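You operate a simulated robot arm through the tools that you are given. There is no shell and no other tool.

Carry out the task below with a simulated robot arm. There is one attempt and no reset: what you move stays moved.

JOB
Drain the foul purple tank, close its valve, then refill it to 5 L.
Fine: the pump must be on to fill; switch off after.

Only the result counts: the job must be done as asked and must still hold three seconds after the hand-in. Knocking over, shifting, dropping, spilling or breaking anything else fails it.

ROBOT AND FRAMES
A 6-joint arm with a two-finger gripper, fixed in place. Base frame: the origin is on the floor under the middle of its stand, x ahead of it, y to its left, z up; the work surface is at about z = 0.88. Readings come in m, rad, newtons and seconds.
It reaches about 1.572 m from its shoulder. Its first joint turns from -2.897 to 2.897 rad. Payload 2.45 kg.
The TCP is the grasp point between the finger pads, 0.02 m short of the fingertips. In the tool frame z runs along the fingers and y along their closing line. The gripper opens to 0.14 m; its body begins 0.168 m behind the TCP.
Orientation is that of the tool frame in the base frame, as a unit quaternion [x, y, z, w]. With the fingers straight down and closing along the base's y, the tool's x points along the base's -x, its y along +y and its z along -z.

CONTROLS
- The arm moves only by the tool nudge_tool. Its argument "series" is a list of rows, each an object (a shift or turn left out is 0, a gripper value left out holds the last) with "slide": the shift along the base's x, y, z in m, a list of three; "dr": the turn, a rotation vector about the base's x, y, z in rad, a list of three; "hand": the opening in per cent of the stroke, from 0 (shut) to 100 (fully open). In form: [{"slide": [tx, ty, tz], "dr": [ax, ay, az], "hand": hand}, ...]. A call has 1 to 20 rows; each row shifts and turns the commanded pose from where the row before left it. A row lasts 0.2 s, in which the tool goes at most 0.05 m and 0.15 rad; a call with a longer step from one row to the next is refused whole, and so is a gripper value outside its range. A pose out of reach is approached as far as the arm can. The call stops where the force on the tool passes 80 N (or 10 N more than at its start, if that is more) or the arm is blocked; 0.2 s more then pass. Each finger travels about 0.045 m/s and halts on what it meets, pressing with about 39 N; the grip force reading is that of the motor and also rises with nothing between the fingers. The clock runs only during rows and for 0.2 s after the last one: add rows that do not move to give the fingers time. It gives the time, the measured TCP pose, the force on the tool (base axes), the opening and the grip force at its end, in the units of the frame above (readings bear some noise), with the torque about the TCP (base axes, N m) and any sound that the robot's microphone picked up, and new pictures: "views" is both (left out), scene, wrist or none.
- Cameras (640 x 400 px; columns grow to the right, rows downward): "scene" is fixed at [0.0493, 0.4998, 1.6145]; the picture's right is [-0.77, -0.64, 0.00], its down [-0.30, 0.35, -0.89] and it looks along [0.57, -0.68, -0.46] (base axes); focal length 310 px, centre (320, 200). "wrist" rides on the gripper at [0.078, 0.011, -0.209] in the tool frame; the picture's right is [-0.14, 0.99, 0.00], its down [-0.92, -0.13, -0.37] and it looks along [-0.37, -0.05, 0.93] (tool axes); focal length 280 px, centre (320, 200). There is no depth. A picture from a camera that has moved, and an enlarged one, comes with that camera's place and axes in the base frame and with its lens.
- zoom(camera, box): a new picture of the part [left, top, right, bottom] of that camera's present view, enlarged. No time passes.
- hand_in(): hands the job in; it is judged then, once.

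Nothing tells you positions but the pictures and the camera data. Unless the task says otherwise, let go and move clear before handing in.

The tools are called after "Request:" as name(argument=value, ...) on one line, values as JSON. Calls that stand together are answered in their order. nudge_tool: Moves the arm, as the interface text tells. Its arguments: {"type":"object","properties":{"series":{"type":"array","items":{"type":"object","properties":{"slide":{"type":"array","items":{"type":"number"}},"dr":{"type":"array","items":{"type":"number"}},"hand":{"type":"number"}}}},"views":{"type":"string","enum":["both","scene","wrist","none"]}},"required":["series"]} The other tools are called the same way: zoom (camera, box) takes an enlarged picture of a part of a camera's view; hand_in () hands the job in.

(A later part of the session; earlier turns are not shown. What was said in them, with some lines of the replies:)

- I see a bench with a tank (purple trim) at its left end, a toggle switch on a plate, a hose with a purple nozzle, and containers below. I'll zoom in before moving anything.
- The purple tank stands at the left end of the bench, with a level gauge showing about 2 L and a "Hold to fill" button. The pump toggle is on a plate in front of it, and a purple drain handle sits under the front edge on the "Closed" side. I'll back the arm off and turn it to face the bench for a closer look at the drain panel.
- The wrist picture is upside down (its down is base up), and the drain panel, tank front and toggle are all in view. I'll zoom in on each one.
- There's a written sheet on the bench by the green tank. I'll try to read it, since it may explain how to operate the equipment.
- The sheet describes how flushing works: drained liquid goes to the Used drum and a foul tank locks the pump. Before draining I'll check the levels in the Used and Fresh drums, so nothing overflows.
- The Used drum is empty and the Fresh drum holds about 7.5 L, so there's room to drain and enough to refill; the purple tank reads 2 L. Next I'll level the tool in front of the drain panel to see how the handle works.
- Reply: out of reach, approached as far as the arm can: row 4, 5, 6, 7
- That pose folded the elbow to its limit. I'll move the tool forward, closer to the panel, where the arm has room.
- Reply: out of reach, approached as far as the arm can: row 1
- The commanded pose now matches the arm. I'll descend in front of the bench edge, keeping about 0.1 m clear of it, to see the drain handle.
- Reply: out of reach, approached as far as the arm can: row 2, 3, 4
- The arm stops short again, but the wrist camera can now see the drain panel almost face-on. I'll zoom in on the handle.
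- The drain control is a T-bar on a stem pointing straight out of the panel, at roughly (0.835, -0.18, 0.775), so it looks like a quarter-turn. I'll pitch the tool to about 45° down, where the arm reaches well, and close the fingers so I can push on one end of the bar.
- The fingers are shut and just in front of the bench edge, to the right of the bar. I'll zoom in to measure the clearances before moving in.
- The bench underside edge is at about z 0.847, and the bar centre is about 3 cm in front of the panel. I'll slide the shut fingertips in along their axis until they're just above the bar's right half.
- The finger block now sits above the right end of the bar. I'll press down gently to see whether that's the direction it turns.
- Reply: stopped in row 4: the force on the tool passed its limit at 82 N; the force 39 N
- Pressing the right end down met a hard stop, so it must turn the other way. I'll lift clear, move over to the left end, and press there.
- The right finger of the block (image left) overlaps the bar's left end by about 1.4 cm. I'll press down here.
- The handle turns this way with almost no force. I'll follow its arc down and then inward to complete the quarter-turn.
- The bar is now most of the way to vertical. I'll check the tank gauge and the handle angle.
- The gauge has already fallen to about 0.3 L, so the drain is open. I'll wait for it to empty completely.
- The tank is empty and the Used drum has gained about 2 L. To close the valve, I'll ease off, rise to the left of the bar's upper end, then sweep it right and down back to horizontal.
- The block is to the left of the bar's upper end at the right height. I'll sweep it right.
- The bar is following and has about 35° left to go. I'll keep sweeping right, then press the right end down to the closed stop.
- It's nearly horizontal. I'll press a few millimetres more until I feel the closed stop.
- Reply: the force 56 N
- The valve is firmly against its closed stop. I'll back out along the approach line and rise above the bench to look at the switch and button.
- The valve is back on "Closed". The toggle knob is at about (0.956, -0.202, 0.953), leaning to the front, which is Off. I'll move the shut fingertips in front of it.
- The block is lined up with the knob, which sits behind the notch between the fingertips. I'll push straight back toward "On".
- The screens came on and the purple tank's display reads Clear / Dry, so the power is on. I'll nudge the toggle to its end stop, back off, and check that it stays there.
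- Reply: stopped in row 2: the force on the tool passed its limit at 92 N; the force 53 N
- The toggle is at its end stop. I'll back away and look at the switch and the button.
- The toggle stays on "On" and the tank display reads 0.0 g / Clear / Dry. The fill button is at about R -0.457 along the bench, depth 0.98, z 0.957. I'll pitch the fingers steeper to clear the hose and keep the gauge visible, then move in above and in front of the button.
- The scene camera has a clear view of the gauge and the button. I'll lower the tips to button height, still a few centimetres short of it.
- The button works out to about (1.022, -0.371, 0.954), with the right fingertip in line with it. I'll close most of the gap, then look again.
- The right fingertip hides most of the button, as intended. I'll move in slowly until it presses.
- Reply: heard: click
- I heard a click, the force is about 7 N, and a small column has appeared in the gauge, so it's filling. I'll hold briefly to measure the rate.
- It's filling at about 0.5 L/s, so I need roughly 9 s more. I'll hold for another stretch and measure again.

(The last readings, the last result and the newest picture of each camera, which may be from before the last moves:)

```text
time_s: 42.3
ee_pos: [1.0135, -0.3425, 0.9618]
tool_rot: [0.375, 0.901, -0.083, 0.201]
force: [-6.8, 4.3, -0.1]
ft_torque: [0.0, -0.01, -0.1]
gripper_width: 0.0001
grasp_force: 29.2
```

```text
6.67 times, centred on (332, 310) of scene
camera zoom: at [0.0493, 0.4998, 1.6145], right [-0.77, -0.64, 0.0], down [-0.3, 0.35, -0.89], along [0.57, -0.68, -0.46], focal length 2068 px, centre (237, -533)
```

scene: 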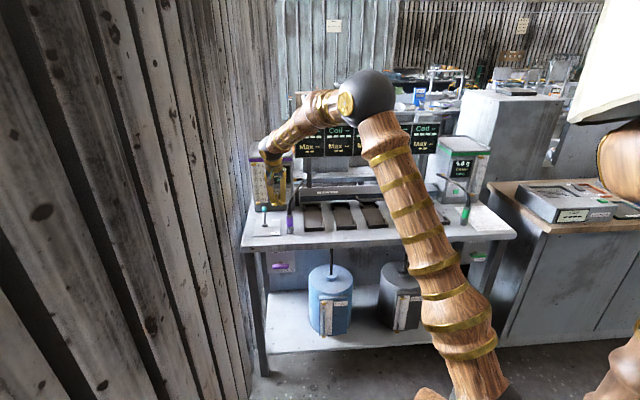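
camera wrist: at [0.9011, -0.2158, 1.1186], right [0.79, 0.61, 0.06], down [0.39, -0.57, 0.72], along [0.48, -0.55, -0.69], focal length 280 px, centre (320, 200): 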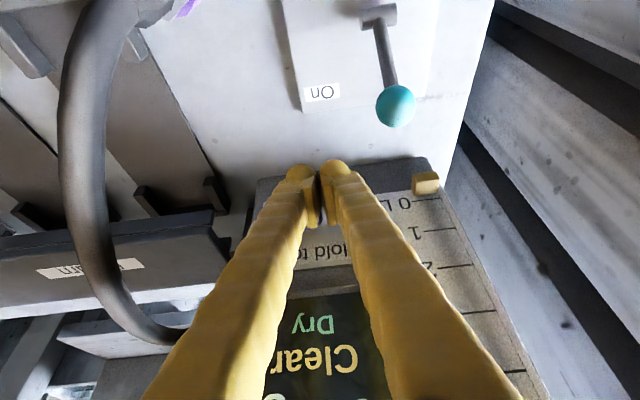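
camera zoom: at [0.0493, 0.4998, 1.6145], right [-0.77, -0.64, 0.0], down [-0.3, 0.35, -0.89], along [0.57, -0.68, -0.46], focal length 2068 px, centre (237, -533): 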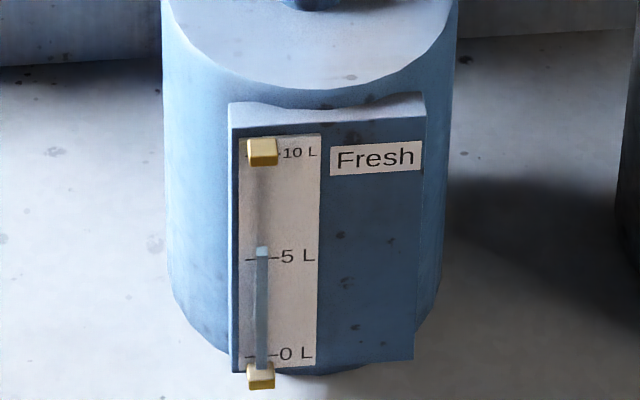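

The gauge reads about 2.1 L and the Fresh drum has dropped by the same amount, confirming 0.5 L/s. I'll hold for another 4 s, which should reach about 4.1 L.

Request:
nudge_tool(series=[{"slide": [0, 0, 0], "hand": 0}, {"slide": [0, 0, 0]}, {"slide": [0, 0, 0]}, {"slide": [0, 0, 0]}, {"slide": [0, 0, 0]}, {"slide": [0, 0, 0]}, {"slide": [0, 0, 0]}, {"slide": [0, 0, 0]}, {"slide": [0, 0, 0]}, {"slide": [0, 0, 0]}, {"slide": [0, 0, 0]}, {"slide": [0, 0, 0]}, {"slide": [0, 0, 0]}, {"slide": [0, 0, 0]}, {"slide": [0, 0, 0]}, {"slide": [0, 0, 0]}, {"slide": [0, 0, 0]}, {"slide": [0, 0, 0]}, {"slide": [0, 0, 0]}], views="none")

Request:
zoom(camera="scene", box=[240, 150, 290, 212])

Request:
zoom(camera="scene", box=[305, 280, 360, 340])

Request:
zoom(camera="wrist", box=[380, 150, 540, 350])

```text
time_s: 46.3
ee_pos: [1.0131, -0.3449, 0.9623]
tool_rot: [0.375, 0.901, -0.083, 0.2]
force: [-5.5, 4.8, -0.7]
ft_torque: [0.0, 0.03, -0.1]
gripper_width: 0.0
grasp_force: 28.6
```

```text
6.45 times, centred on (265, 181) of scene
camera zoom: at [0.0493, 0.4998, 1.6145], right [-0.77, -0.64, 0.0], down [-0.3, 0.35, -0.89], along [0.57, -0.68, -0.46], focal length 2001 px, centre (675, 323)
```

zoom: 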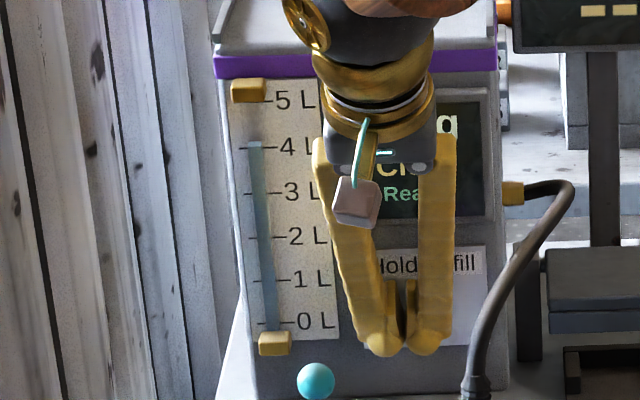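

```text
6.67 times, centred on (332, 310) of scene
camera zoom: at [0.0493, 0.4998, 1.6145], right [-0.77, -0.64, 0.0], down [-0.3, 0.35, -0.89], along [0.57, -0.68, -0.46], focal length 2068 px, centre (237, -533)
```

zoom: 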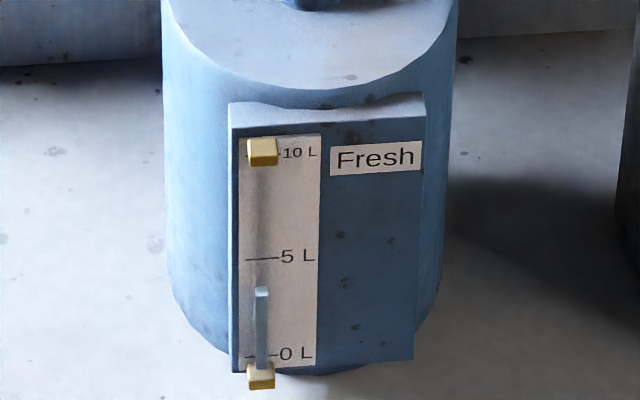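

```text
2.00 times, centred on (460, 250) of wrist
camera zoom: at [0.9089, -0.2233, 1.1186], right [0.79, 0.61, 0.06], down [0.39, -0.57, 0.72], along [0.48, -0.55, -0.69], focal length 561 px, centre (40, 100)
```

zoom: 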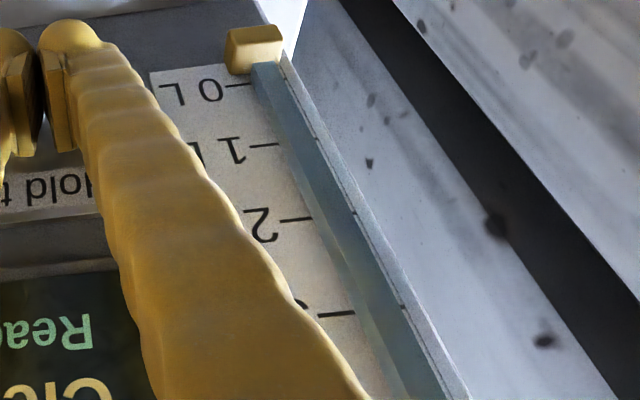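

The gauge reads about 4.1 L, with the true level slightly higher because the column stands off its scale. Five more rows (1.2 s) should bring it to about 4.75 L.

Request:
nudge_tool(series=[{"slide": [0, 0, 0], "hand": 0}, {"slide": [0, 0, 0]}, {"slide": [0, 0, 0]}, {"slide": [0, 0, 0]}, {"slide": [0, 0, 0]}], views="none")

Request:
zoom(camera="scene", box=[240, 150, 290, 212])

Request:
zoom(camera="scene", box=[244, 156, 269, 186])

Request:
zoom(camera="scene", box=[305, 280, 360, 340])

```text
time_s: 47.5
ee_pos: [1.0131, -0.3445, 0.9622]
tool_rot: [0.375, 0.902, -0.083, 0.2]
force: [-4.8, 5.7, -1.0]
ft_torque: [0.01, 0.02, -0.07]
gripper_width: 0.0
grasp_force: 29.2
```

```text
6.45 times, centred on (265, 181) of scene
camera zoom: at [0.0493, 0.4998, 1.6145], right [-0.77, -0.64, 0.0], down [-0.3, 0.35, -0.89], along [0.57, -0.68, -0.46], focal length 2001 px, centre (675, 323)
```

zoom: 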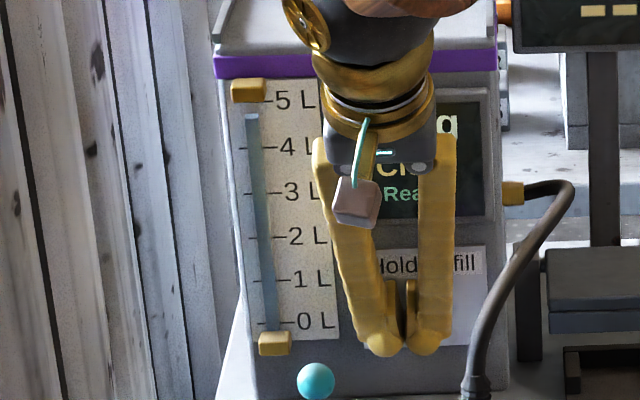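

```text
13.33 times, centred on (256, 171) of scene
camera zoom: at [0.0493, 0.4998, 1.6145], right [-0.77, -0.64, 0.0], down [-0.3, 0.35, -0.89], along [0.57, -0.68, -0.46], focal length 4135 px, centre (1167, 587)
```

zoom: 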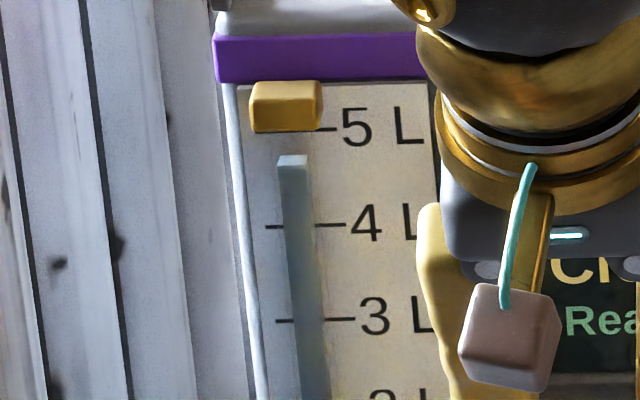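

```text
6.67 times, centred on (332, 310) of scene
camera zoom: at [0.0493, 0.4998, 1.6145], right [-0.77, -0.64, 0.0], down [-0.3, 0.35, -0.89], along [0.57, -0.68, -0.46], focal length 2068 px, centre (237, -533)
```

zoom: 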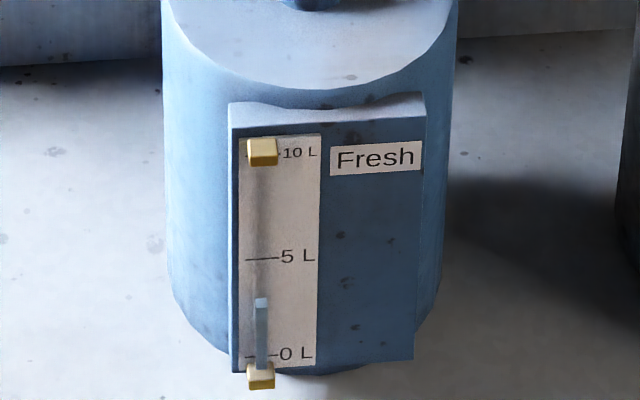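

The column tops out at about 4.7–4.8 L. At 0.5 L/s I need roughly 0.4 s more, so I'll hold one row, release quickly, and re-measure.

Request:
nudge_tool(series=[{"slide": [0, 0, 0], "hand": 0}, {"slide": [-0.0318, 0.0318, 0]}, {"slide": [-0.0106, 0.0106, 0]}, {"slide": [0, 0, 0.02]}, {"slide": [0, 0, 0.02]}, {"slide": [0, 0, 0]}], views="both")

Request:
zoom(camera="scene", box=[244, 156, 269, 186])

Request:
zoom(camera="scene", box=[305, 280, 360, 340])

```text
time_s: 48.9
ee_pos: [0.9704, -0.3013, 1.0023]
tool_rot: [0.374, 0.902, -0.083, 0.2]
force: [0.3, -0.6, 0.5]
ft_torque: [-0.02, 0.01, -0.02]
gripper_width: 0.0
grasp_force: 29.0
camera wrist: at [0.8665, -0.181, 1.1585], right [0.79, 0.61, 0.06], down [0.39, -0.57, 0.72], along [0.48, -0.55, -0.69], focal length 280 px, centre (320, 200)
```

scene: 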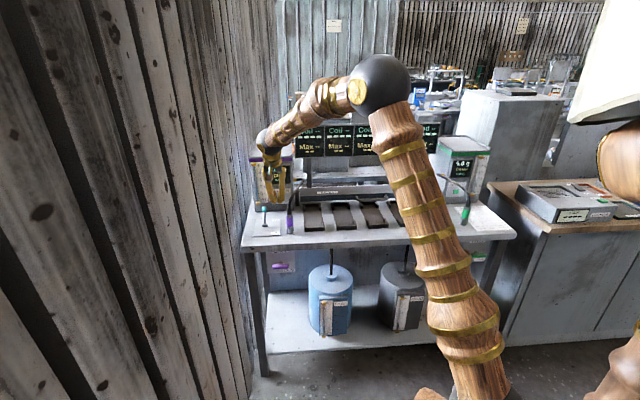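
wrist: 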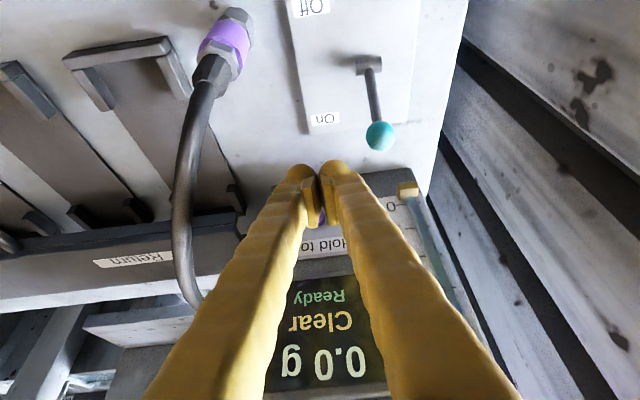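

```text
13.33 times, centred on (256, 171) of scene
camera zoom: at [0.0493, 0.4998, 1.6145], right [-0.77, -0.64, 0.0], down [-0.3, 0.35, -0.89], along [0.57, -0.68, -0.46], focal length 4135 px, centre (1167, 587)
```

zoom: 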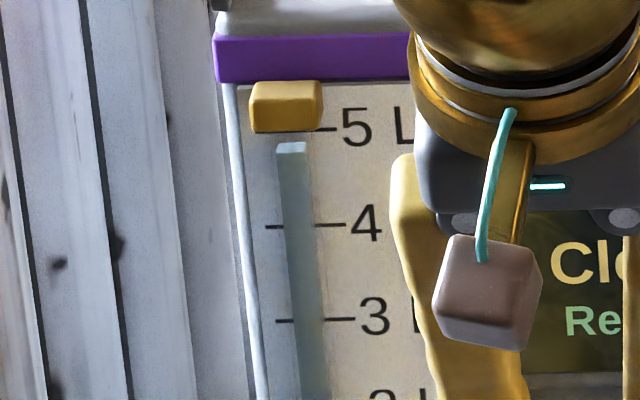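

```text
6.67 times, centred on (332, 310) of scene
camera zoom: at [0.0493, 0.4998, 1.6145], right [-0.77, -0.64, 0.0], down [-0.3, 0.35, -0.89], along [0.57, -0.68, -0.46], focal length 2068 px, centre (237, -533)
```

zoom: 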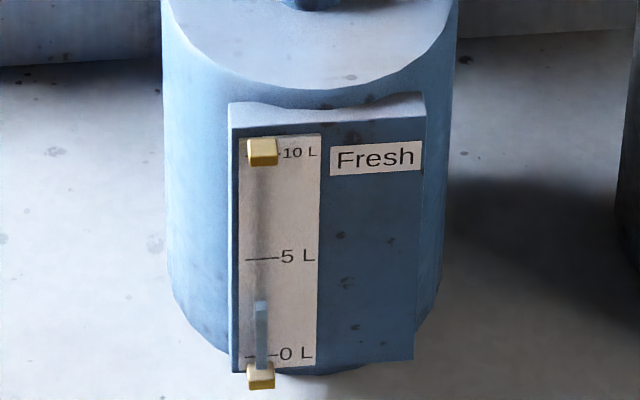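

It's reading about 4.87 L at the back edge of the column, seen from above. To remove the viewing-angle error, I'll back away and bring the wrist camera level with the 5 L mark (z about 1.12).

Request:
nudge_tool(series=[{"slide": [0, 0, 0.044], "hand": 0}, {"slide": [0, 0, 0.044]}, {"slide": [-0.0318, 0.0318, 0]}, {"slide": [-0.0318, 0.0318, 0]}, {"slide": [-0.0318, 0.0318, 0]}, {"slide": [-0.0318, 0.0318, 0]}, {"slide": [-0.0318, -0.0318, 0], "dr": [-0.0823, -0.0823, 0]}, {"slide": [-0.0318, -0.0318, 0], "dr": [-0.0823, -0.0823, 0]}, {"slide": [-0.0318, -0.0318, 0], "dr": [-0.0823, -0.0823, 0]}, {"slide": [-0.0283, -0.0283, -0.03]}, {"slide": [-0.0283, -0.0283, -0.03]}, {"slide": [0, 0, 0]}])

Request:
zoom(camera="wrist", box=[440, 220, 640, 370])

Request:
zoom(camera="scene", box=[244, 156, 269, 186])

```text
time_s: 51.5
ee_pos: [0.6918, -0.3268, 1.0318]
tool_rot: [0.354, 0.853, -0.147, 0.354]
force: [-0.6, 0.1, -0.2]
ft_torque: [-0.02, 0.01, -0.01]
gripper_width: 0.0
grasp_force: 29.6
camera wrist: at [0.556, -0.1743, 1.1229], right [0.77, 0.63, 0.1], down [0.18, -0.37, 0.91], along [0.61, -0.68, -0.4], focal length 280 px, centre (320, 200)
```

scene: 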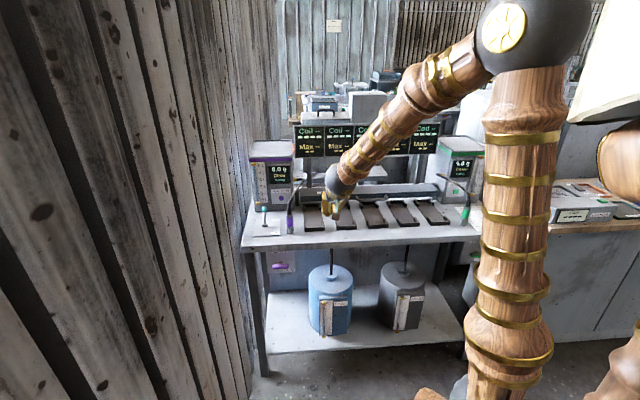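
wrist: 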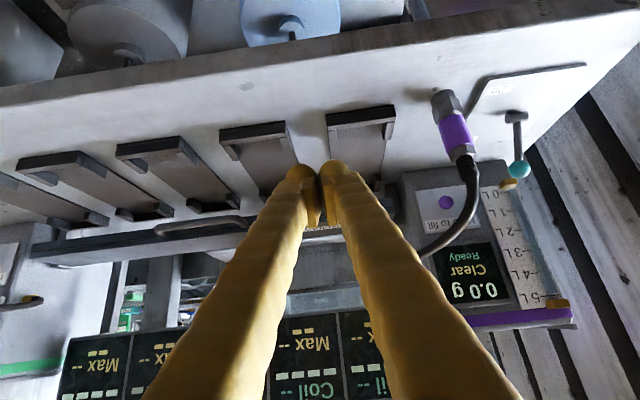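

```text
2.67 times, centred on (540, 295) of wrist
camera zoom: at [0.556, -0.1743, 1.1229], right [0.77, 0.63, 0.1], down [0.18, -0.37, 0.91], along [0.61, -0.68, -0.4], focal length 748 px, centre (-267, -53)
```

zoom: 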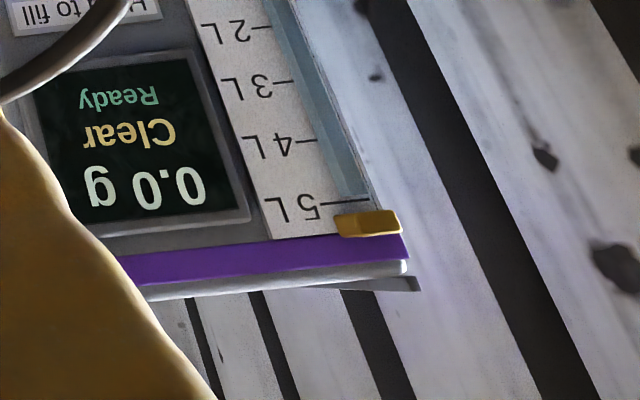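

```text
13.33 times, centred on (256, 171) of scene
camera zoom: at [0.0493, 0.4998, 1.6145], right [-0.77, -0.64, 0.0], down [-0.3, 0.35, -0.89], along [0.57, -0.68, -0.46], focal length 4135 px, centre (1167, 587)
```

zoom: 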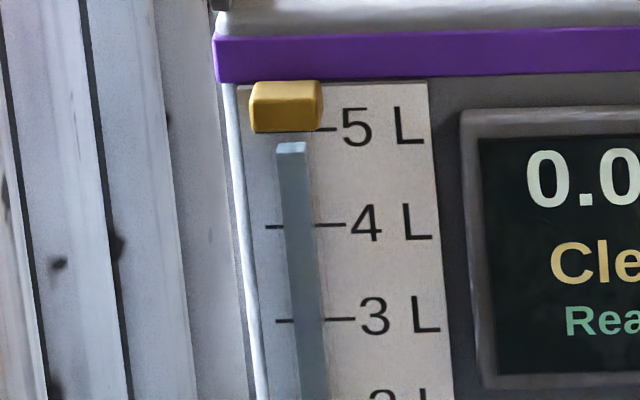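

The level view shows the top of the column just short of the 5 L tick. I'll zoom in tighter.

Request:
zoom(camera="wrist", box=[525, 270, 605, 320])

Request:
zoom(camera="wrist", box=[545, 282, 585, 310])

```text
8.00 times, centred on (565, 295) of wrist
camera zoom: at [0.556, -0.1743, 1.1229], right [0.77, 0.63, 0.1], down [0.18, -0.37, 0.91], along [0.61, -0.68, -0.4], focal length 2243 px, centre (-1640, -560)
```

zoom: 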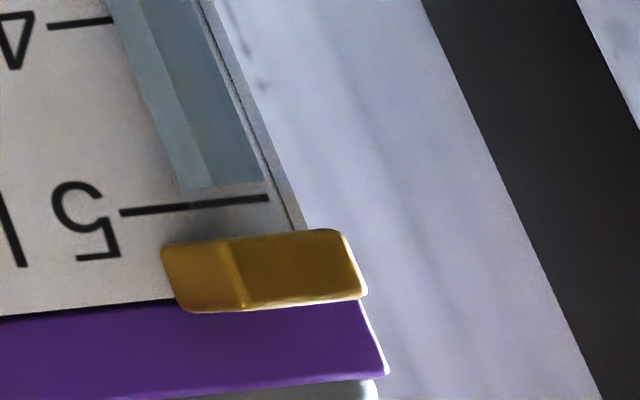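

```text
14.29 times, centred on (565, 296) of wrist
camera zoom: at [0.556, -0.1743, 1.1229], right [0.77, 0.63, 0.1], down [0.18, -0.37, 0.91], along [0.61, -0.68, -0.4], focal length 4006 px, centre (-3180, -1171)
```

zoom: 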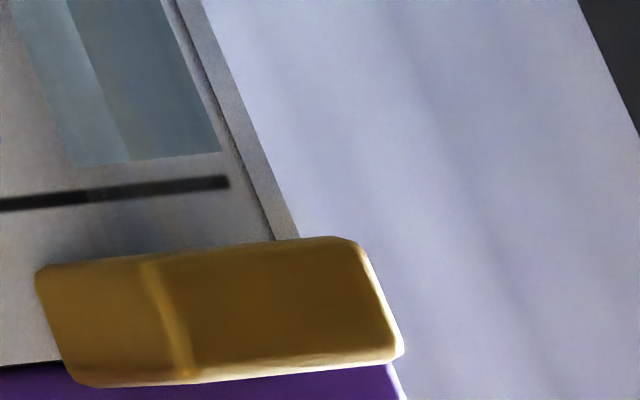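

The level view gives about 4.92 L, so it needs roughly 0.08 L more. I'll go back along the same path to just short of the button and give it one quick tap.

Request:
nudge_tool(series=[{"slide": [0.0283, 0.0283, 0.03], "hand": 0}, {"slide": [0.0283, 0.0283, 0.03]}, {"slide": [0.0318, 0.0318, 0], "dr": [0.0823, 0.0823, 0]}, {"slide": [0.0318, 0.0318, 0], "dr": [0.0823, 0.0823, 0]}, {"slide": [0.0318, 0.0318, 0], "dr": [0.0823, 0.0823, 0]}, {"slide": [0.0318, -0.0318, 0]}, {"slide": [0.0318, -0.0318, 0]}, {"slide": [0.0318, -0.0318, 0]}, {"slide": [0.0318, -0.0318, 0]}, {"slide": [0, 0, -0.044]}, {"slide": [0, 0, -0.044]}, {"slide": [0, 0, -0.02]}, {"slide": [0.0053, -0.0053, -0.02]}, {"slide": [0.0106, -0.0106, 0]}, {"slide": [0.0106, -0.0106, 0]}, {"slide": [0.0102, -0.0102, 0]}, {"slide": [0, 0, 0]}])

Request:
zoom(camera="scene", box=[244, 156, 269, 186])

```text
time_s: 55.1
ee_pos: [1.0075, -0.3388, 0.963]
tool_rot: [0.373, 0.902, -0.083, 0.201]
force: [0.8, 0.2, 0.1]
ft_torque: [0.01, 0.01, -0.02]
gripper_width: 0.0002
grasp_force: 30.0
camera wrist: at [0.9034, -0.2178, 1.1184], right [0.79, 0.61, 0.06], down [0.39, -0.57, 0.72], along [0.48, -0.55, -0.69], focal length 280 px, centre (320, 200)
```

scene: 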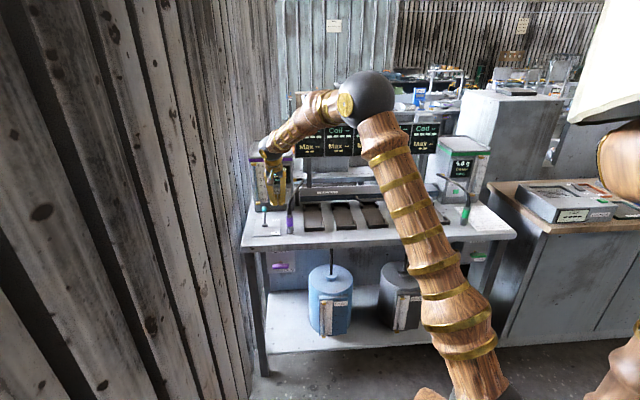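
wrist: 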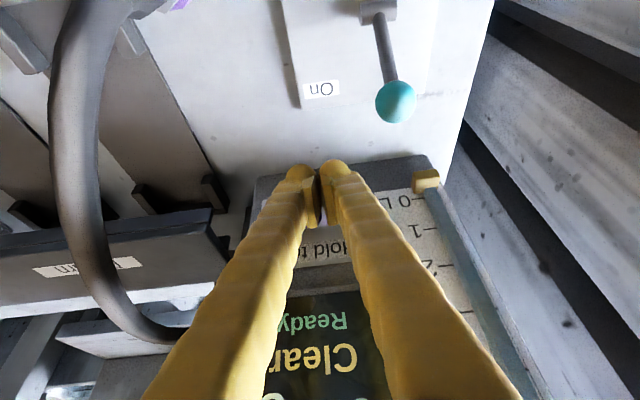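

```text
13.33 times, centred on (256, 171) of scene
camera zoom: at [0.0493, 0.4998, 1.6145], right [-0.77, -0.64, 0.0], down [-0.3, 0.35, -0.89], along [0.57, -0.68, -0.46], focal length 4135 px, centre (1167, 587)
```

zoom: 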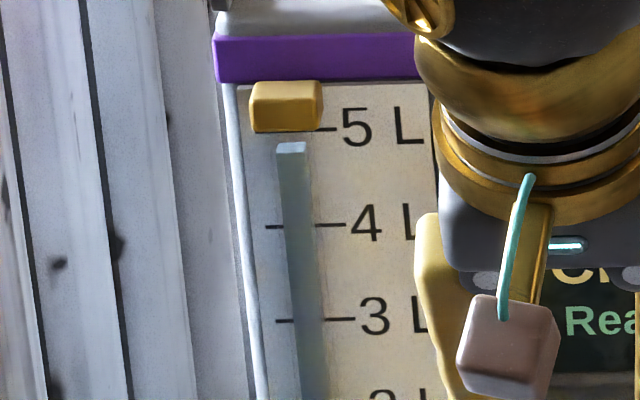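

The level hasn't changed and the tip is about 8 mm short of the hold position. Now a quick tap and release.

Request:
nudge_tool(series=[{"slide": [0.0071, -0.0071, 0], "hand": 0}, {"slide": [-0.0318, 0.0318, 0]}, {"slide": [0, 0, 0]}], views="none")

Request:
zoom(camera="scene", box=[244, 156, 269, 186])

```text
time_s: 55.9
ee_pos: [0.9824, -0.3128, 0.9635]
tool_rot: [0.375, 0.902, -0.083, 0.199]
force: [0.2, -0.2, 0.1]
ft_torque: [-0.02, 0.03, -0.01]
gripper_width: 0.0
grasp_force: 29.1
heard: click
```

```text
13.33 times, centred on (256, 171) of scene
camera zoom: at [0.0493, 0.4998, 1.6145], right [-0.77, -0.64, 0.0], down [-0.3, 0.35, -0.89], along [0.57, -0.68, -0.46], focal length 4135 px, centre (1167, 587)
```

zoom: 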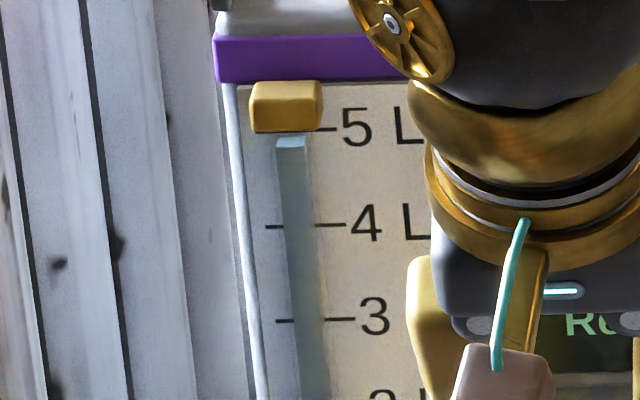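

The tap brought it to about 4.97 L. Next is the pump: I'll lift out, move over to just behind the toggle knob (now at about (1.0, -0.25, 0.957)), and check before lowering.

Request:
nudge_tool(series=[{"slide": [0, 0, 0.045], "hand": 0}, {"slide": [0, 0, 0.045]}, {"slide": [0.0155, 0.0112, 0.01]}, {"slide": [0.0155, 0.0112, 0]}, {"slide": [0.0157, 0.0115, 0]}, {"slide": [0, 0, 0]}])

Request:
zoom(camera="wrist", box=[220, 50, 420, 250])

Request:
zoom(camera="scene", box=[235, 130, 315, 230])

```text
time_s: 57.3
ee_pos: [1.0298, -0.2788, 1.0626]
tool_rot: [0.375, 0.902, -0.083, 0.2]
force: [1.3, 0.1, -0.9]
ft_torque: [-0.04, 0.0, 0.01]
gripper_width: 0.0
grasp_force: 29.4
camera wrist: at [0.9252, -0.1584, 1.2189], right [0.79, 0.61, 0.06], down [0.39, -0.57, 0.72], along [0.48, -0.55, -0.69], focal length 280 px, centre (320, 200)
```

scene: 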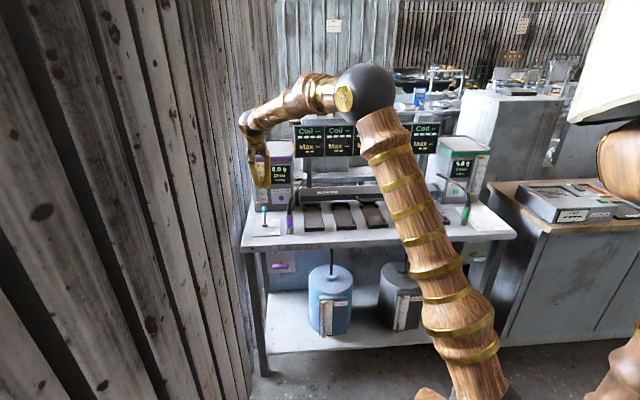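
wrist: 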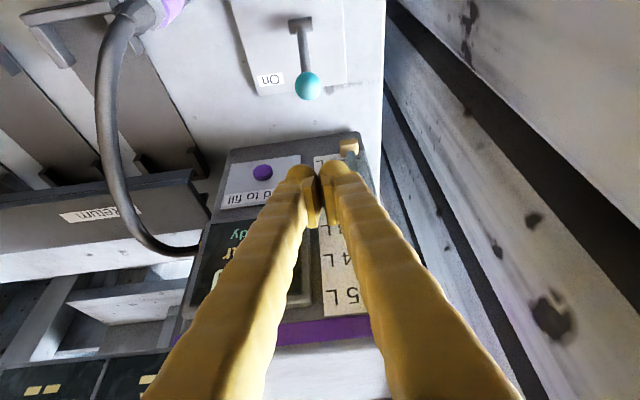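

```text
2.00 times, centred on (320, 150) of wrist
camera zoom: at [0.9252, -0.1584, 1.2189], right [0.79, 0.61, 0.06], down [0.39, -0.57, 0.72], along [0.48, -0.55, -0.69], focal length 561 px, centre (320, 300)
```

zoom: 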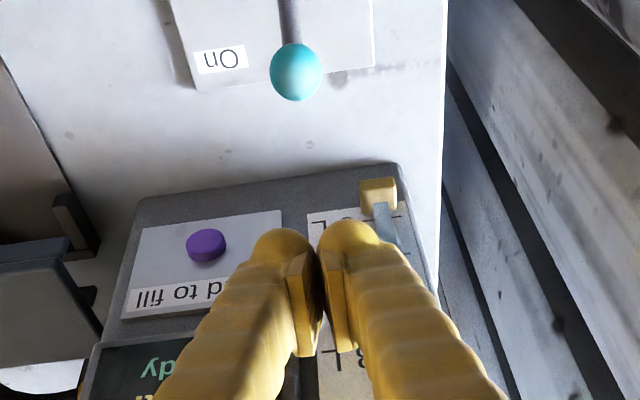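

```text
4.00 times, centred on (275, 180) of scene
camera zoom: at [0.0493, 0.4998, 1.6145], right [-0.77, -0.64, 0.0], down [-0.3, 0.35, -0.89], along [0.57, -0.68, -0.46], focal length 1240 px, centre (500, 280)
```

zoom: 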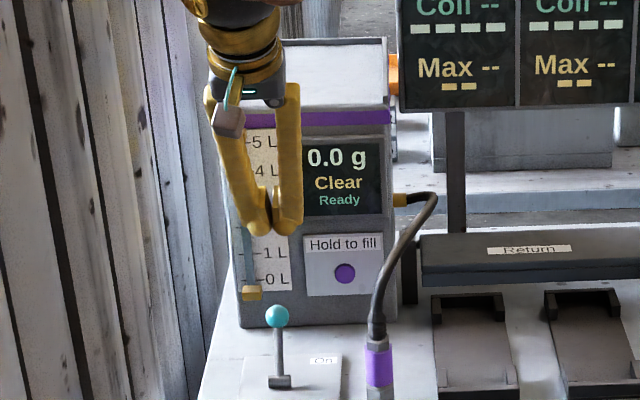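

The fingertips are behind the knob with space on both sides, and I'll shift slightly right to clear the lower gauge fitting. I'll lower in two stages, checking in between.

Request:
nudge_tool(series=[{"slide": [-0.0064, -0.0064, -0.025], "hand": 0}, {"slide": [0, 0, -0.025]}, {"slide": [0, 0, -0.02]}, {"slide": [0, 0, 0]}])

Request:
zoom(camera="wrist", box=[220, 50, 420, 250])

Request:
zoom(camera="scene", box=[235, 130, 315, 230])

```text
time_s: 58.3
ee_pos: [1.0238, -0.2859, 0.9932]
tool_rot: [0.373, 0.902, -0.082, 0.2]
force: [0.7, -0.2, -0.2]
ft_torque: [0.01, -0.01, 0.02]
gripper_width: 0.0
grasp_force: 29.9
camera wrist: at [0.919, -0.1651, 1.1493], right [0.79, 0.61, 0.06], down [0.39, -0.57, 0.72], along [0.48, -0.55, -0.69], focal length 280 px, centre (320, 200)
```

scene: 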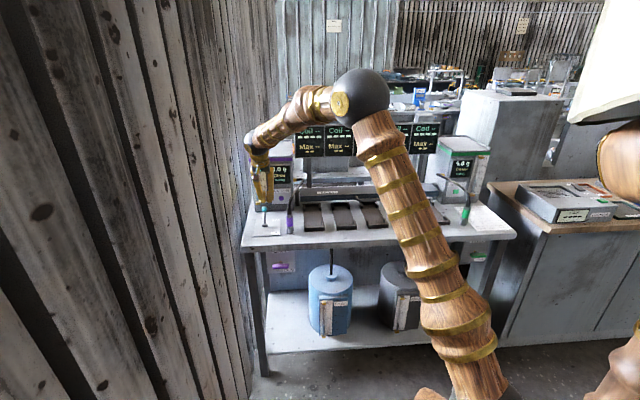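
wrist: 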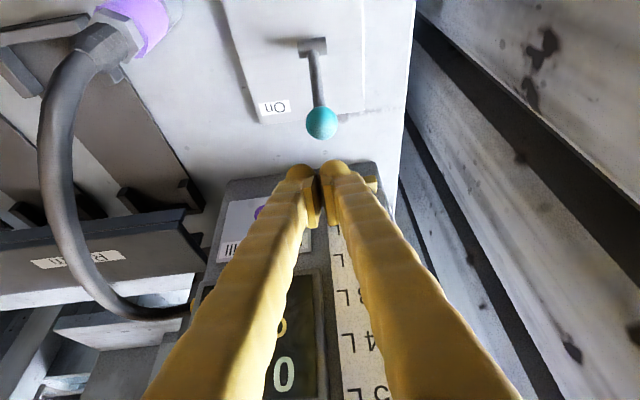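

```text
2.00 times, centred on (320, 150) of wrist
camera zoom: at [0.919, -0.1651, 1.1493], right [0.79, 0.61, 0.06], down [0.39, -0.57, 0.72], along [0.48, -0.55, -0.69], focal length 561 px, centre (320, 300)
```

zoom: 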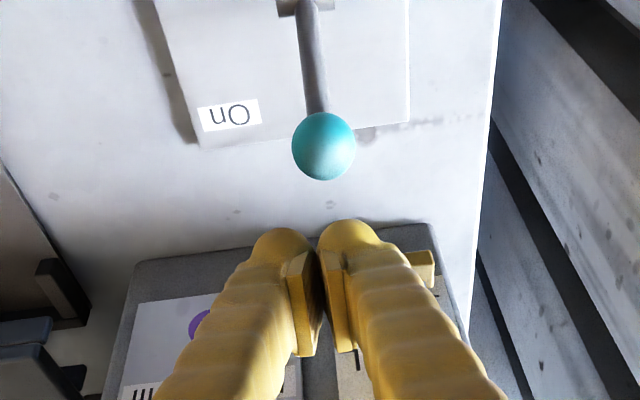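

```text
4.00 times, centred on (275, 180) of scene
camera zoom: at [0.0493, 0.4998, 1.6145], right [-0.77, -0.64, 0.0], down [-0.3, 0.35, -0.89], along [0.57, -0.68, -0.46], focal length 1240 px, centre (500, 280)
```

zoom: 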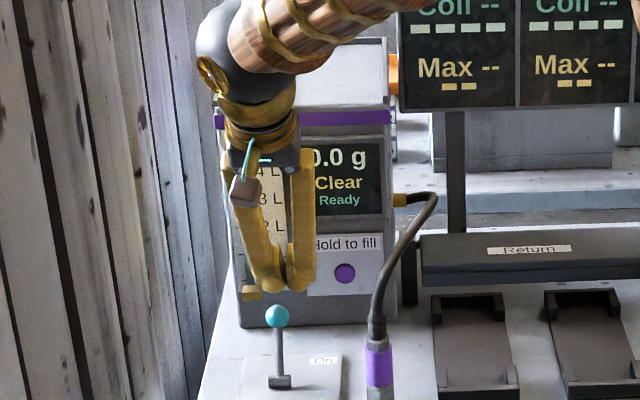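

Request:
nudge_tool(series=[{"slide": [0, 0, -0.015], "hand": 0}, {"slide": [0, 0, -0.013]}, {"slide": [0, 0, -0.012]}, {"slide": [0, 0, 0]}], views="wrist")

Request:
zoom(camera="wrist", box=[220, 50, 420, 250])

Request:
zoom(camera="scene", box=[235, 150, 315, 230])

```text
time_s: 59.3
ee_pos: [1.0226, -0.2863, 0.9531]
tool_rot: [0.373, 0.902, -0.083, 0.2]
force: [-0.4, 0.1, 0.0]
ft_torque: [-0.02, 0.0, -0.02]
gripper_width: 0.0
grasp_force: 29.3
camera wrist: at [0.9187, -0.1655, 1.1092], right [0.79, 0.61, 0.06], down [0.39, -0.57, 0.72], along [0.48, -0.55, -0.69], focal length 280 px, centre (320, 200)
```

wrist: 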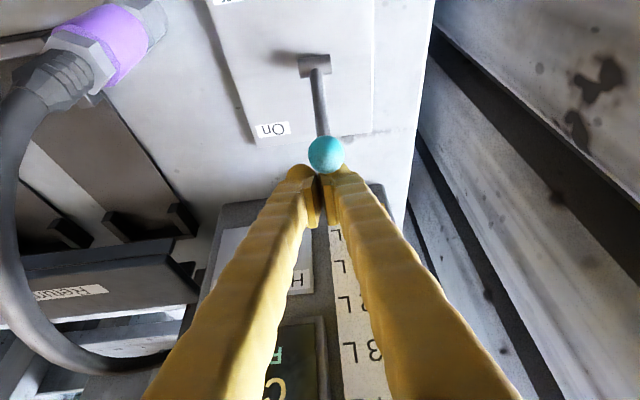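

```text
2.00 times, centred on (320, 150) of wrist
camera zoom: at [0.9187, -0.1655, 1.1092], right [0.79, 0.61, 0.06], down [0.39, -0.57, 0.72], along [0.48, -0.55, -0.69], focal length 561 px, centre (320, 300)
```

zoom: 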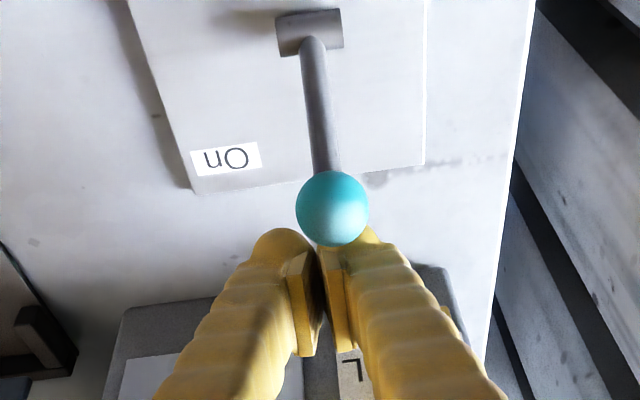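

```text
5.00 times, centred on (275, 190) of scene
camera zoom: at [0.0493, 0.4998, 1.6145], right [-0.77, -0.64, 0.0], down [-0.3, 0.35, -0.89], along [0.57, -0.68, -0.46], focal length 1551 px, centre (545, 250)
```

zoom: 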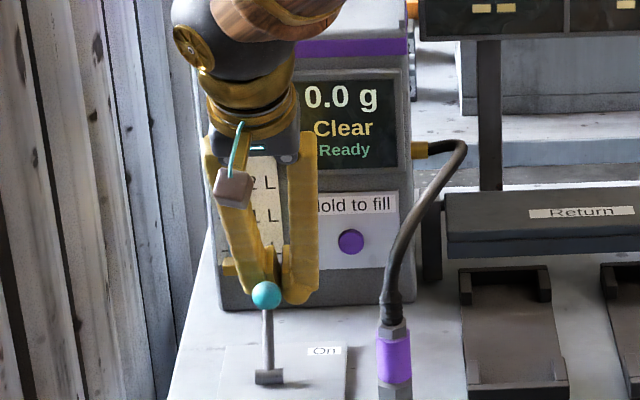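

The knob is just in front of the fingertips. I'll pull straight toward the front to switch the pump off.

Request:
nudge_tool(series=[{"slide": [-0.0071, 0.0071, 0], "hand": 0}, {"slide": [-0.0071, 0.0071, 0]}, {"slide": [-0.0071, 0.0071, 0]}, {"slide": [-0.0071, 0.0071, 0]}, {"slide": [-0.0071, 0.0071, 0]}, {"slide": [-0.0071, 0.0071, 0]}, {"slide": [0, 0, 0]}])

Request:
zoom(camera="wrist", box=[220, 50, 420, 250])

Request:
zoom(camera="scene", box=[235, 150, 315, 230])

```text
time_s: 60.9
ee_pos: [0.9801, -0.2437, 0.9532]
tool_rot: [0.374, 0.902, -0.083, 0.2]
force: [-0.7, -0.4, 0.6]
ft_torque: [0.0, 0.03, -0.01]
gripper_width: 0.0001
grasp_force: 29.5
camera wrist: at [0.8761, -0.123, 1.1083], right [0.79, 0.61, 0.06], down [0.39, -0.57, 0.72], along [0.48, -0.55, -0.69], focal length 280 px, centre (320, 200)
```

scene: 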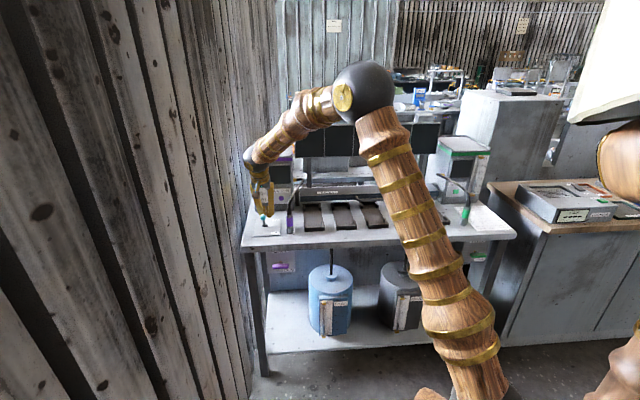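
wrist: 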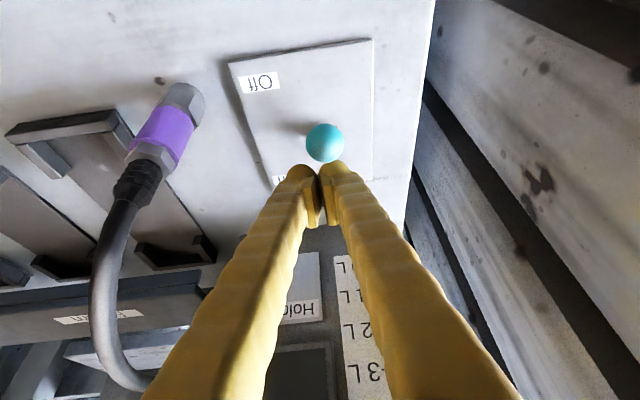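

```text
2.00 times, centred on (320, 150) of wrist
camera zoom: at [0.8761, -0.123, 1.1083], right [0.79, 0.61, 0.06], down [0.39, -0.57, 0.72], along [0.48, -0.55, -0.69], focal length 561 px, centre (320, 300)
```

zoom: 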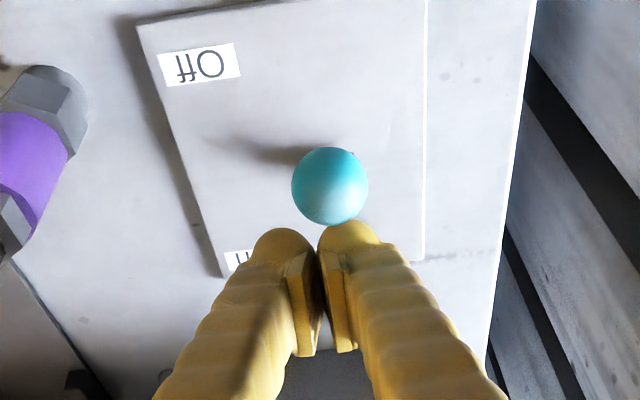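

```text
5.00 times, centred on (275, 190) of scene
camera zoom: at [0.0493, 0.4998, 1.6145], right [-0.77, -0.64, 0.0], down [-0.3, 0.35, -0.89], along [0.57, -0.68, -0.46], focal length 1551 px, centre (545, 250)
```

zoom: 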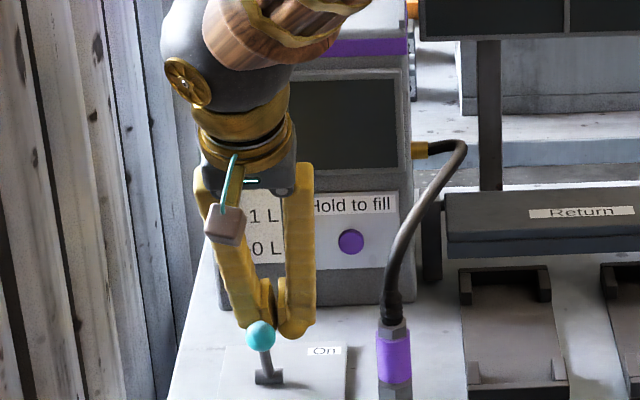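

The screens are dark, so the power is off. I'll push the knob the rest of the way to its Off stop.

Request:
nudge_tool(series=[{"slide": [-0.0032, 0.0032, 0], "hand": 0}, {"slide": [-0.0032, 0.0032, 0]}, {"slide": [-0.0032, 0.0032, 0]}, {"slide": [0, 0, 0]}], views="wrist")

Request:
zoom(camera="scene", box=[235, 150, 315, 230])

```text
time_s: 61.9
ee_pos: [0.9701, -0.2346, 0.9523]
tool_rot: [0.374, 0.902, -0.083, 0.2]
force: [0.2, 0.2, -0.3]
ft_torque: [0.0, 0.03, 0.0]
gripper_width: 0.0
grasp_force: 29.4
camera wrist: at [0.8665, -0.1135, 1.109], right [0.79, 0.61, 0.06], down [0.39, -0.57, 0.72], along [0.48, -0.55, -0.69], focal length 280 px, centre (320, 200)
```

wrist: 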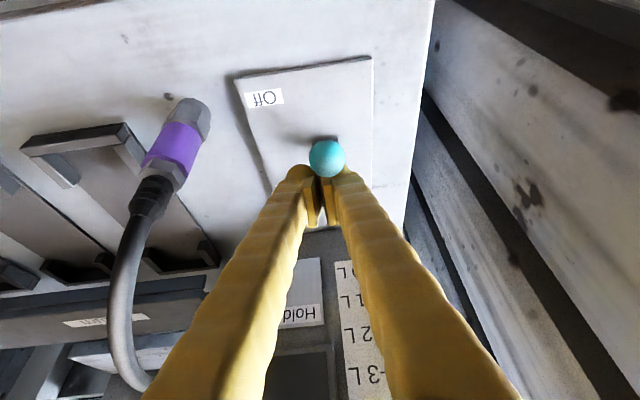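

```text
5.00 times, centred on (275, 190) of scene
camera zoom: at [0.0493, 0.4998, 1.6145], right [-0.77, -0.64, 0.0], down [-0.3, 0.35, -0.89], along [0.57, -0.68, -0.46], focal length 1551 px, centre (545, 250)
```

zoom: 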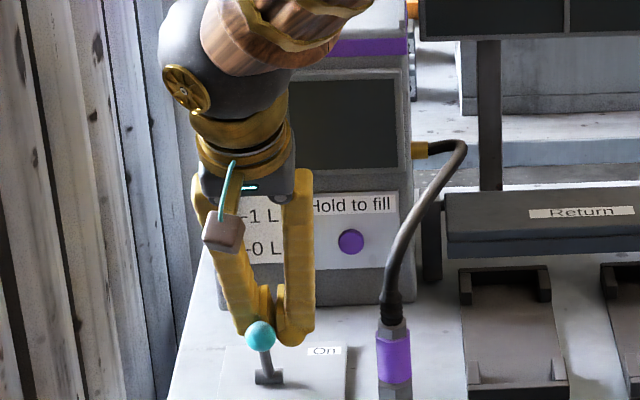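

The knob has snapped to its original Off position. I'll lift clear and return to the level viewpoint for a final check of the gauge, switch and valve.

Request:
nudge_tool(series=[{"slide": [0.0035, -0.0035, 0.0], "hand": 0}, {"slide": [0.0, 0.0, 0.045]}, {"slide": [0.0, 0.0, 0.045]}, {"slide": [0.0, 0.0, 0.045]}, {"slide": [-0.0322, 0.0322, 0]}, {"slide": [-0.0322, 0.0322, 0]}, {"slide": [-0.0322, 0.0322, 0]}, {"slide": [-0.0309, -0.0309, 0], "dr": [-0.0823, -0.0823, 0]}, {"slide": [-0.0309, -0.0309, 0], "dr": [-0.0823, -0.0823, 0]}, {"slide": [-0.0309, -0.0309, 0], "dr": [-0.0823, -0.0823, 0]}, {"slide": [-0.0309, -0.0309, 0]}, {"slide": [-0.0309, -0.0309, -0.028]}, {"slide": [-0.0309, -0.0309, -0.028]}, {"slide": [0, 0, 0]}])

Request:
zoom(camera="wrist", box=[525, 270, 605, 320])

Request:
zoom(camera="scene", box=[244, 156, 269, 186])

Request:
zoom(camera="scene", box=[230, 180, 350, 280])

```text
refused: row 12 steps farther than a row can; nothing moved
```

```text
8.00 times, centred on (565, 295) of wrist
camera zoom: at [0.8665, -0.1135, 1.109], right [0.79, 0.61, 0.06], down [0.39, -0.57, 0.72], along [0.48, -0.55, -0.69], focal length 2243 px, centre (-1640, -560)
```

zoom: 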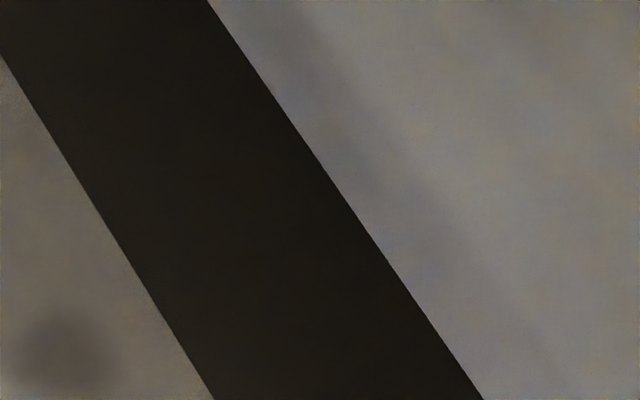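

```text
13.33 times, centred on (256, 171) of scene
camera zoom: at [0.0493, 0.4998, 1.6145], right [-0.77, -0.64, 0.0], down [-0.3, 0.35, -0.89], along [0.57, -0.68, -0.46], focal length 4135 px, centre (1167, 587)
```

zoom: 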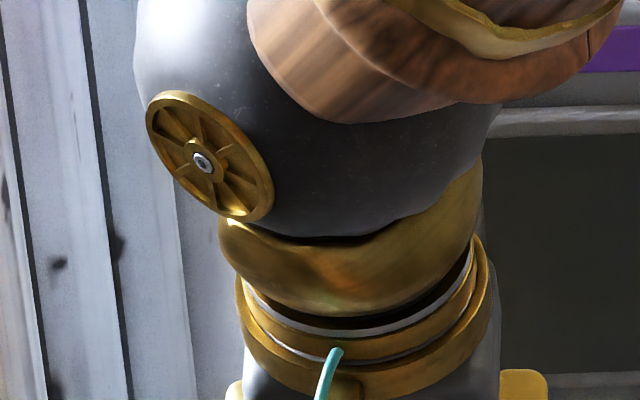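

```text
4.00 times, centred on (290, 230) of scene
camera zoom: at [0.0493, 0.4998, 1.6145], right [-0.77, -0.64, 0.0], down [-0.3, 0.35, -0.89], along [0.57, -0.68, -0.46], focal length 1240 px, centre (440, 80)
```

zoom: 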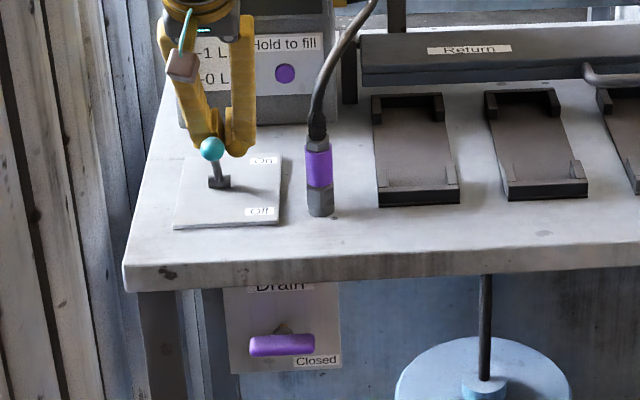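

That call was refused because one step was slightly too long, so nothing moved. The switch is at Off and the valve at Closed; I'll resend the retreat with smaller steps.

Request:
nudge_tool(series=[{"slide": [0.0035, -0.0035, 0.0], "hand": 0}, {"slide": [0.0, 0.0, 0.045]}, {"slide": [0.0, 0.0, 0.045]}, {"slide": [0.0, 0.0, 0.045]}, {"slide": [-0.0322, 0.0322, 0]}, {"slide": [-0.0322, 0.0322, 0]}, {"slide": [-0.0322, 0.0322, 0]}, {"slide": [-0.0309, -0.0309, 0], "dr": [-0.0823, -0.0823, 0]}, {"slide": [-0.0309, -0.0309, 0], "dr": [-0.0823, -0.0823, 0]}, {"slide": [-0.0309, -0.0309, 0], "dr": [-0.0823, -0.0823, 0]}, {"slide": [-0.0309, -0.0309, 0]}, {"slide": [-0.0309, -0.0309, 0]}, {"slide": [-0.0309, -0.0309, 0]}, {"slide": [0, 0, -0.028]}, {"slide": [0, 0, -0.028]}, {"slide": [0, 0, 0]}])

Request:
zoom(camera="wrist", box=[525, 270, 605, 320])

Request:
zoom(camera="scene", box=[244, 156, 269, 186])

Request:
zoom(camera="scene", box=[230, 180, 350, 280])

```text
time_s: 65.3
ee_pos: [0.6914, -0.326, 1.0324]
tool_rot: [0.354, 0.853, -0.147, 0.353]
force: [-1.0, -1.2, -0.4]
ft_torque: [0.01, 0.0, -0.01]
gripper_width: 0.0
grasp_force: 29.2
camera wrist: at [0.5567, -0.174, 1.1237], right [0.77, 0.63, 0.1], down [0.18, -0.37, 0.91], along [0.61, -0.68, -0.4], focal length 280 px, centre (320, 200)
```

scene: 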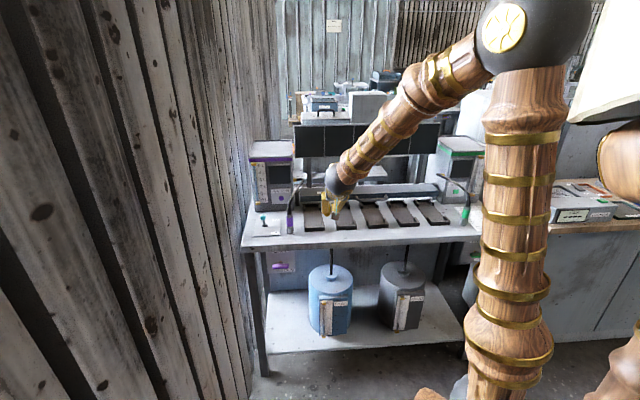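
wrist: 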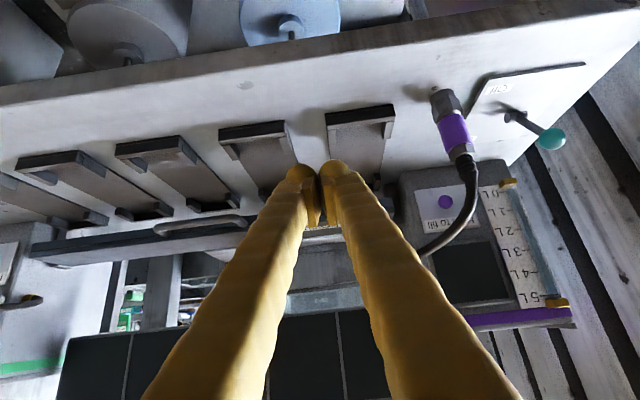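

```text
8.00 times, centred on (565, 295) of wrist
camera zoom: at [0.5567, -0.174, 1.1237], right [0.77, 0.63, 0.1], down [0.18, -0.37, 0.91], along [0.61, -0.68, -0.4], focal length 2243 px, centre (-1640, -560)
```

zoom: 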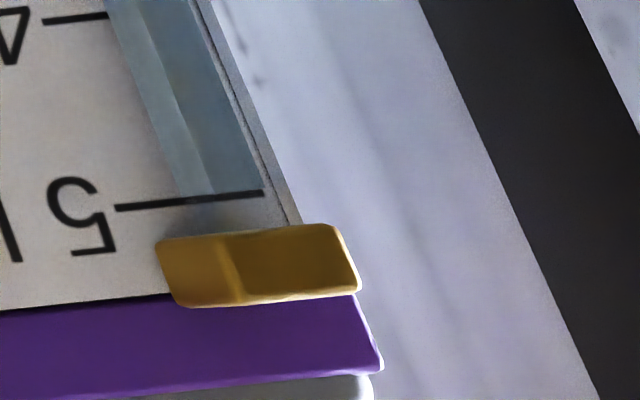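

```text
13.33 times, centred on (256, 171) of scene
camera zoom: at [0.0493, 0.4998, 1.6145], right [-0.77, -0.64, 0.0], down [-0.3, 0.35, -0.89], along [0.57, -0.68, -0.46], focal length 4135 px, centre (1167, 587)
```

zoom: 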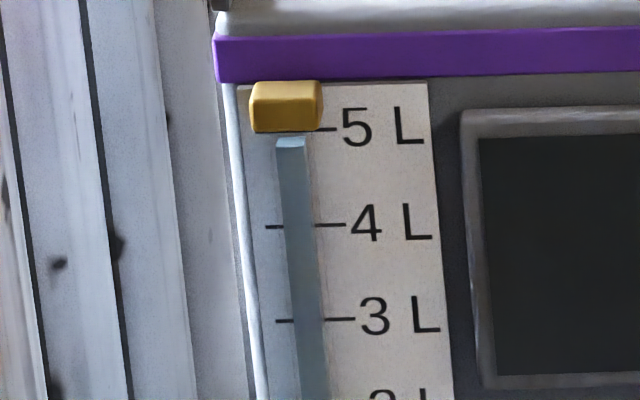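

```text
4.00 times, centred on (290, 230) of scene
camera zoom: at [0.0493, 0.4998, 1.6145], right [-0.77, -0.64, 0.0], down [-0.3, 0.35, -0.89], along [0.57, -0.68, -0.46], focal length 1240 px, centre (440, 80)
```

zoom: 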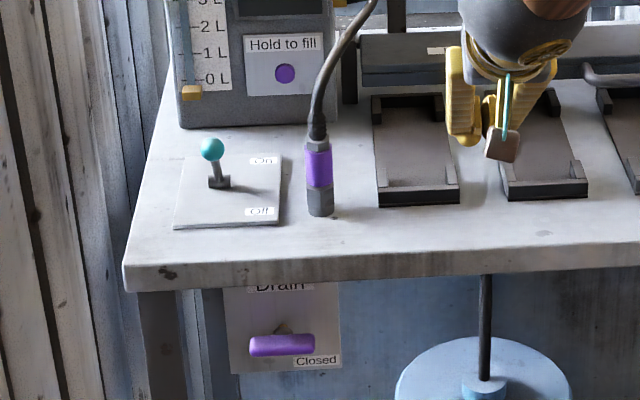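

Everything checks out:
- **Level:** the column sits right at the 5 L tick (about 4.97 L) and hasn't moved in nearly 10 s.
- **Valve:** the drain handle is on "Closed".
- **Pump:** the toggle is on "Off" and the screens are dark.

The gripper is clear and nothing else has been disturbed, so I'm handing in.

Request:
hand_in()

```text
The job is handed in.
```

The purple tank is drained, its valve is closed, and it's refilled to 5 L. I've handed the job in but have no verdict back yet.

- **Drain:** the tank held about 2 L. I emptied it into the Used drum and turned the handle back to its "Closed" stop.
- **Refill:** with the camera level with the 5 L mark, the gauge reads about 4.97 L. It held steady for the nearly 10 s I watched after filling.
- **Pump:** I switched it on to fill and off afterwards. The toggle is on "Off" and the screens are dark.

Before handing in I moved the gripper clear. I saw nothing spilled or disturbed.
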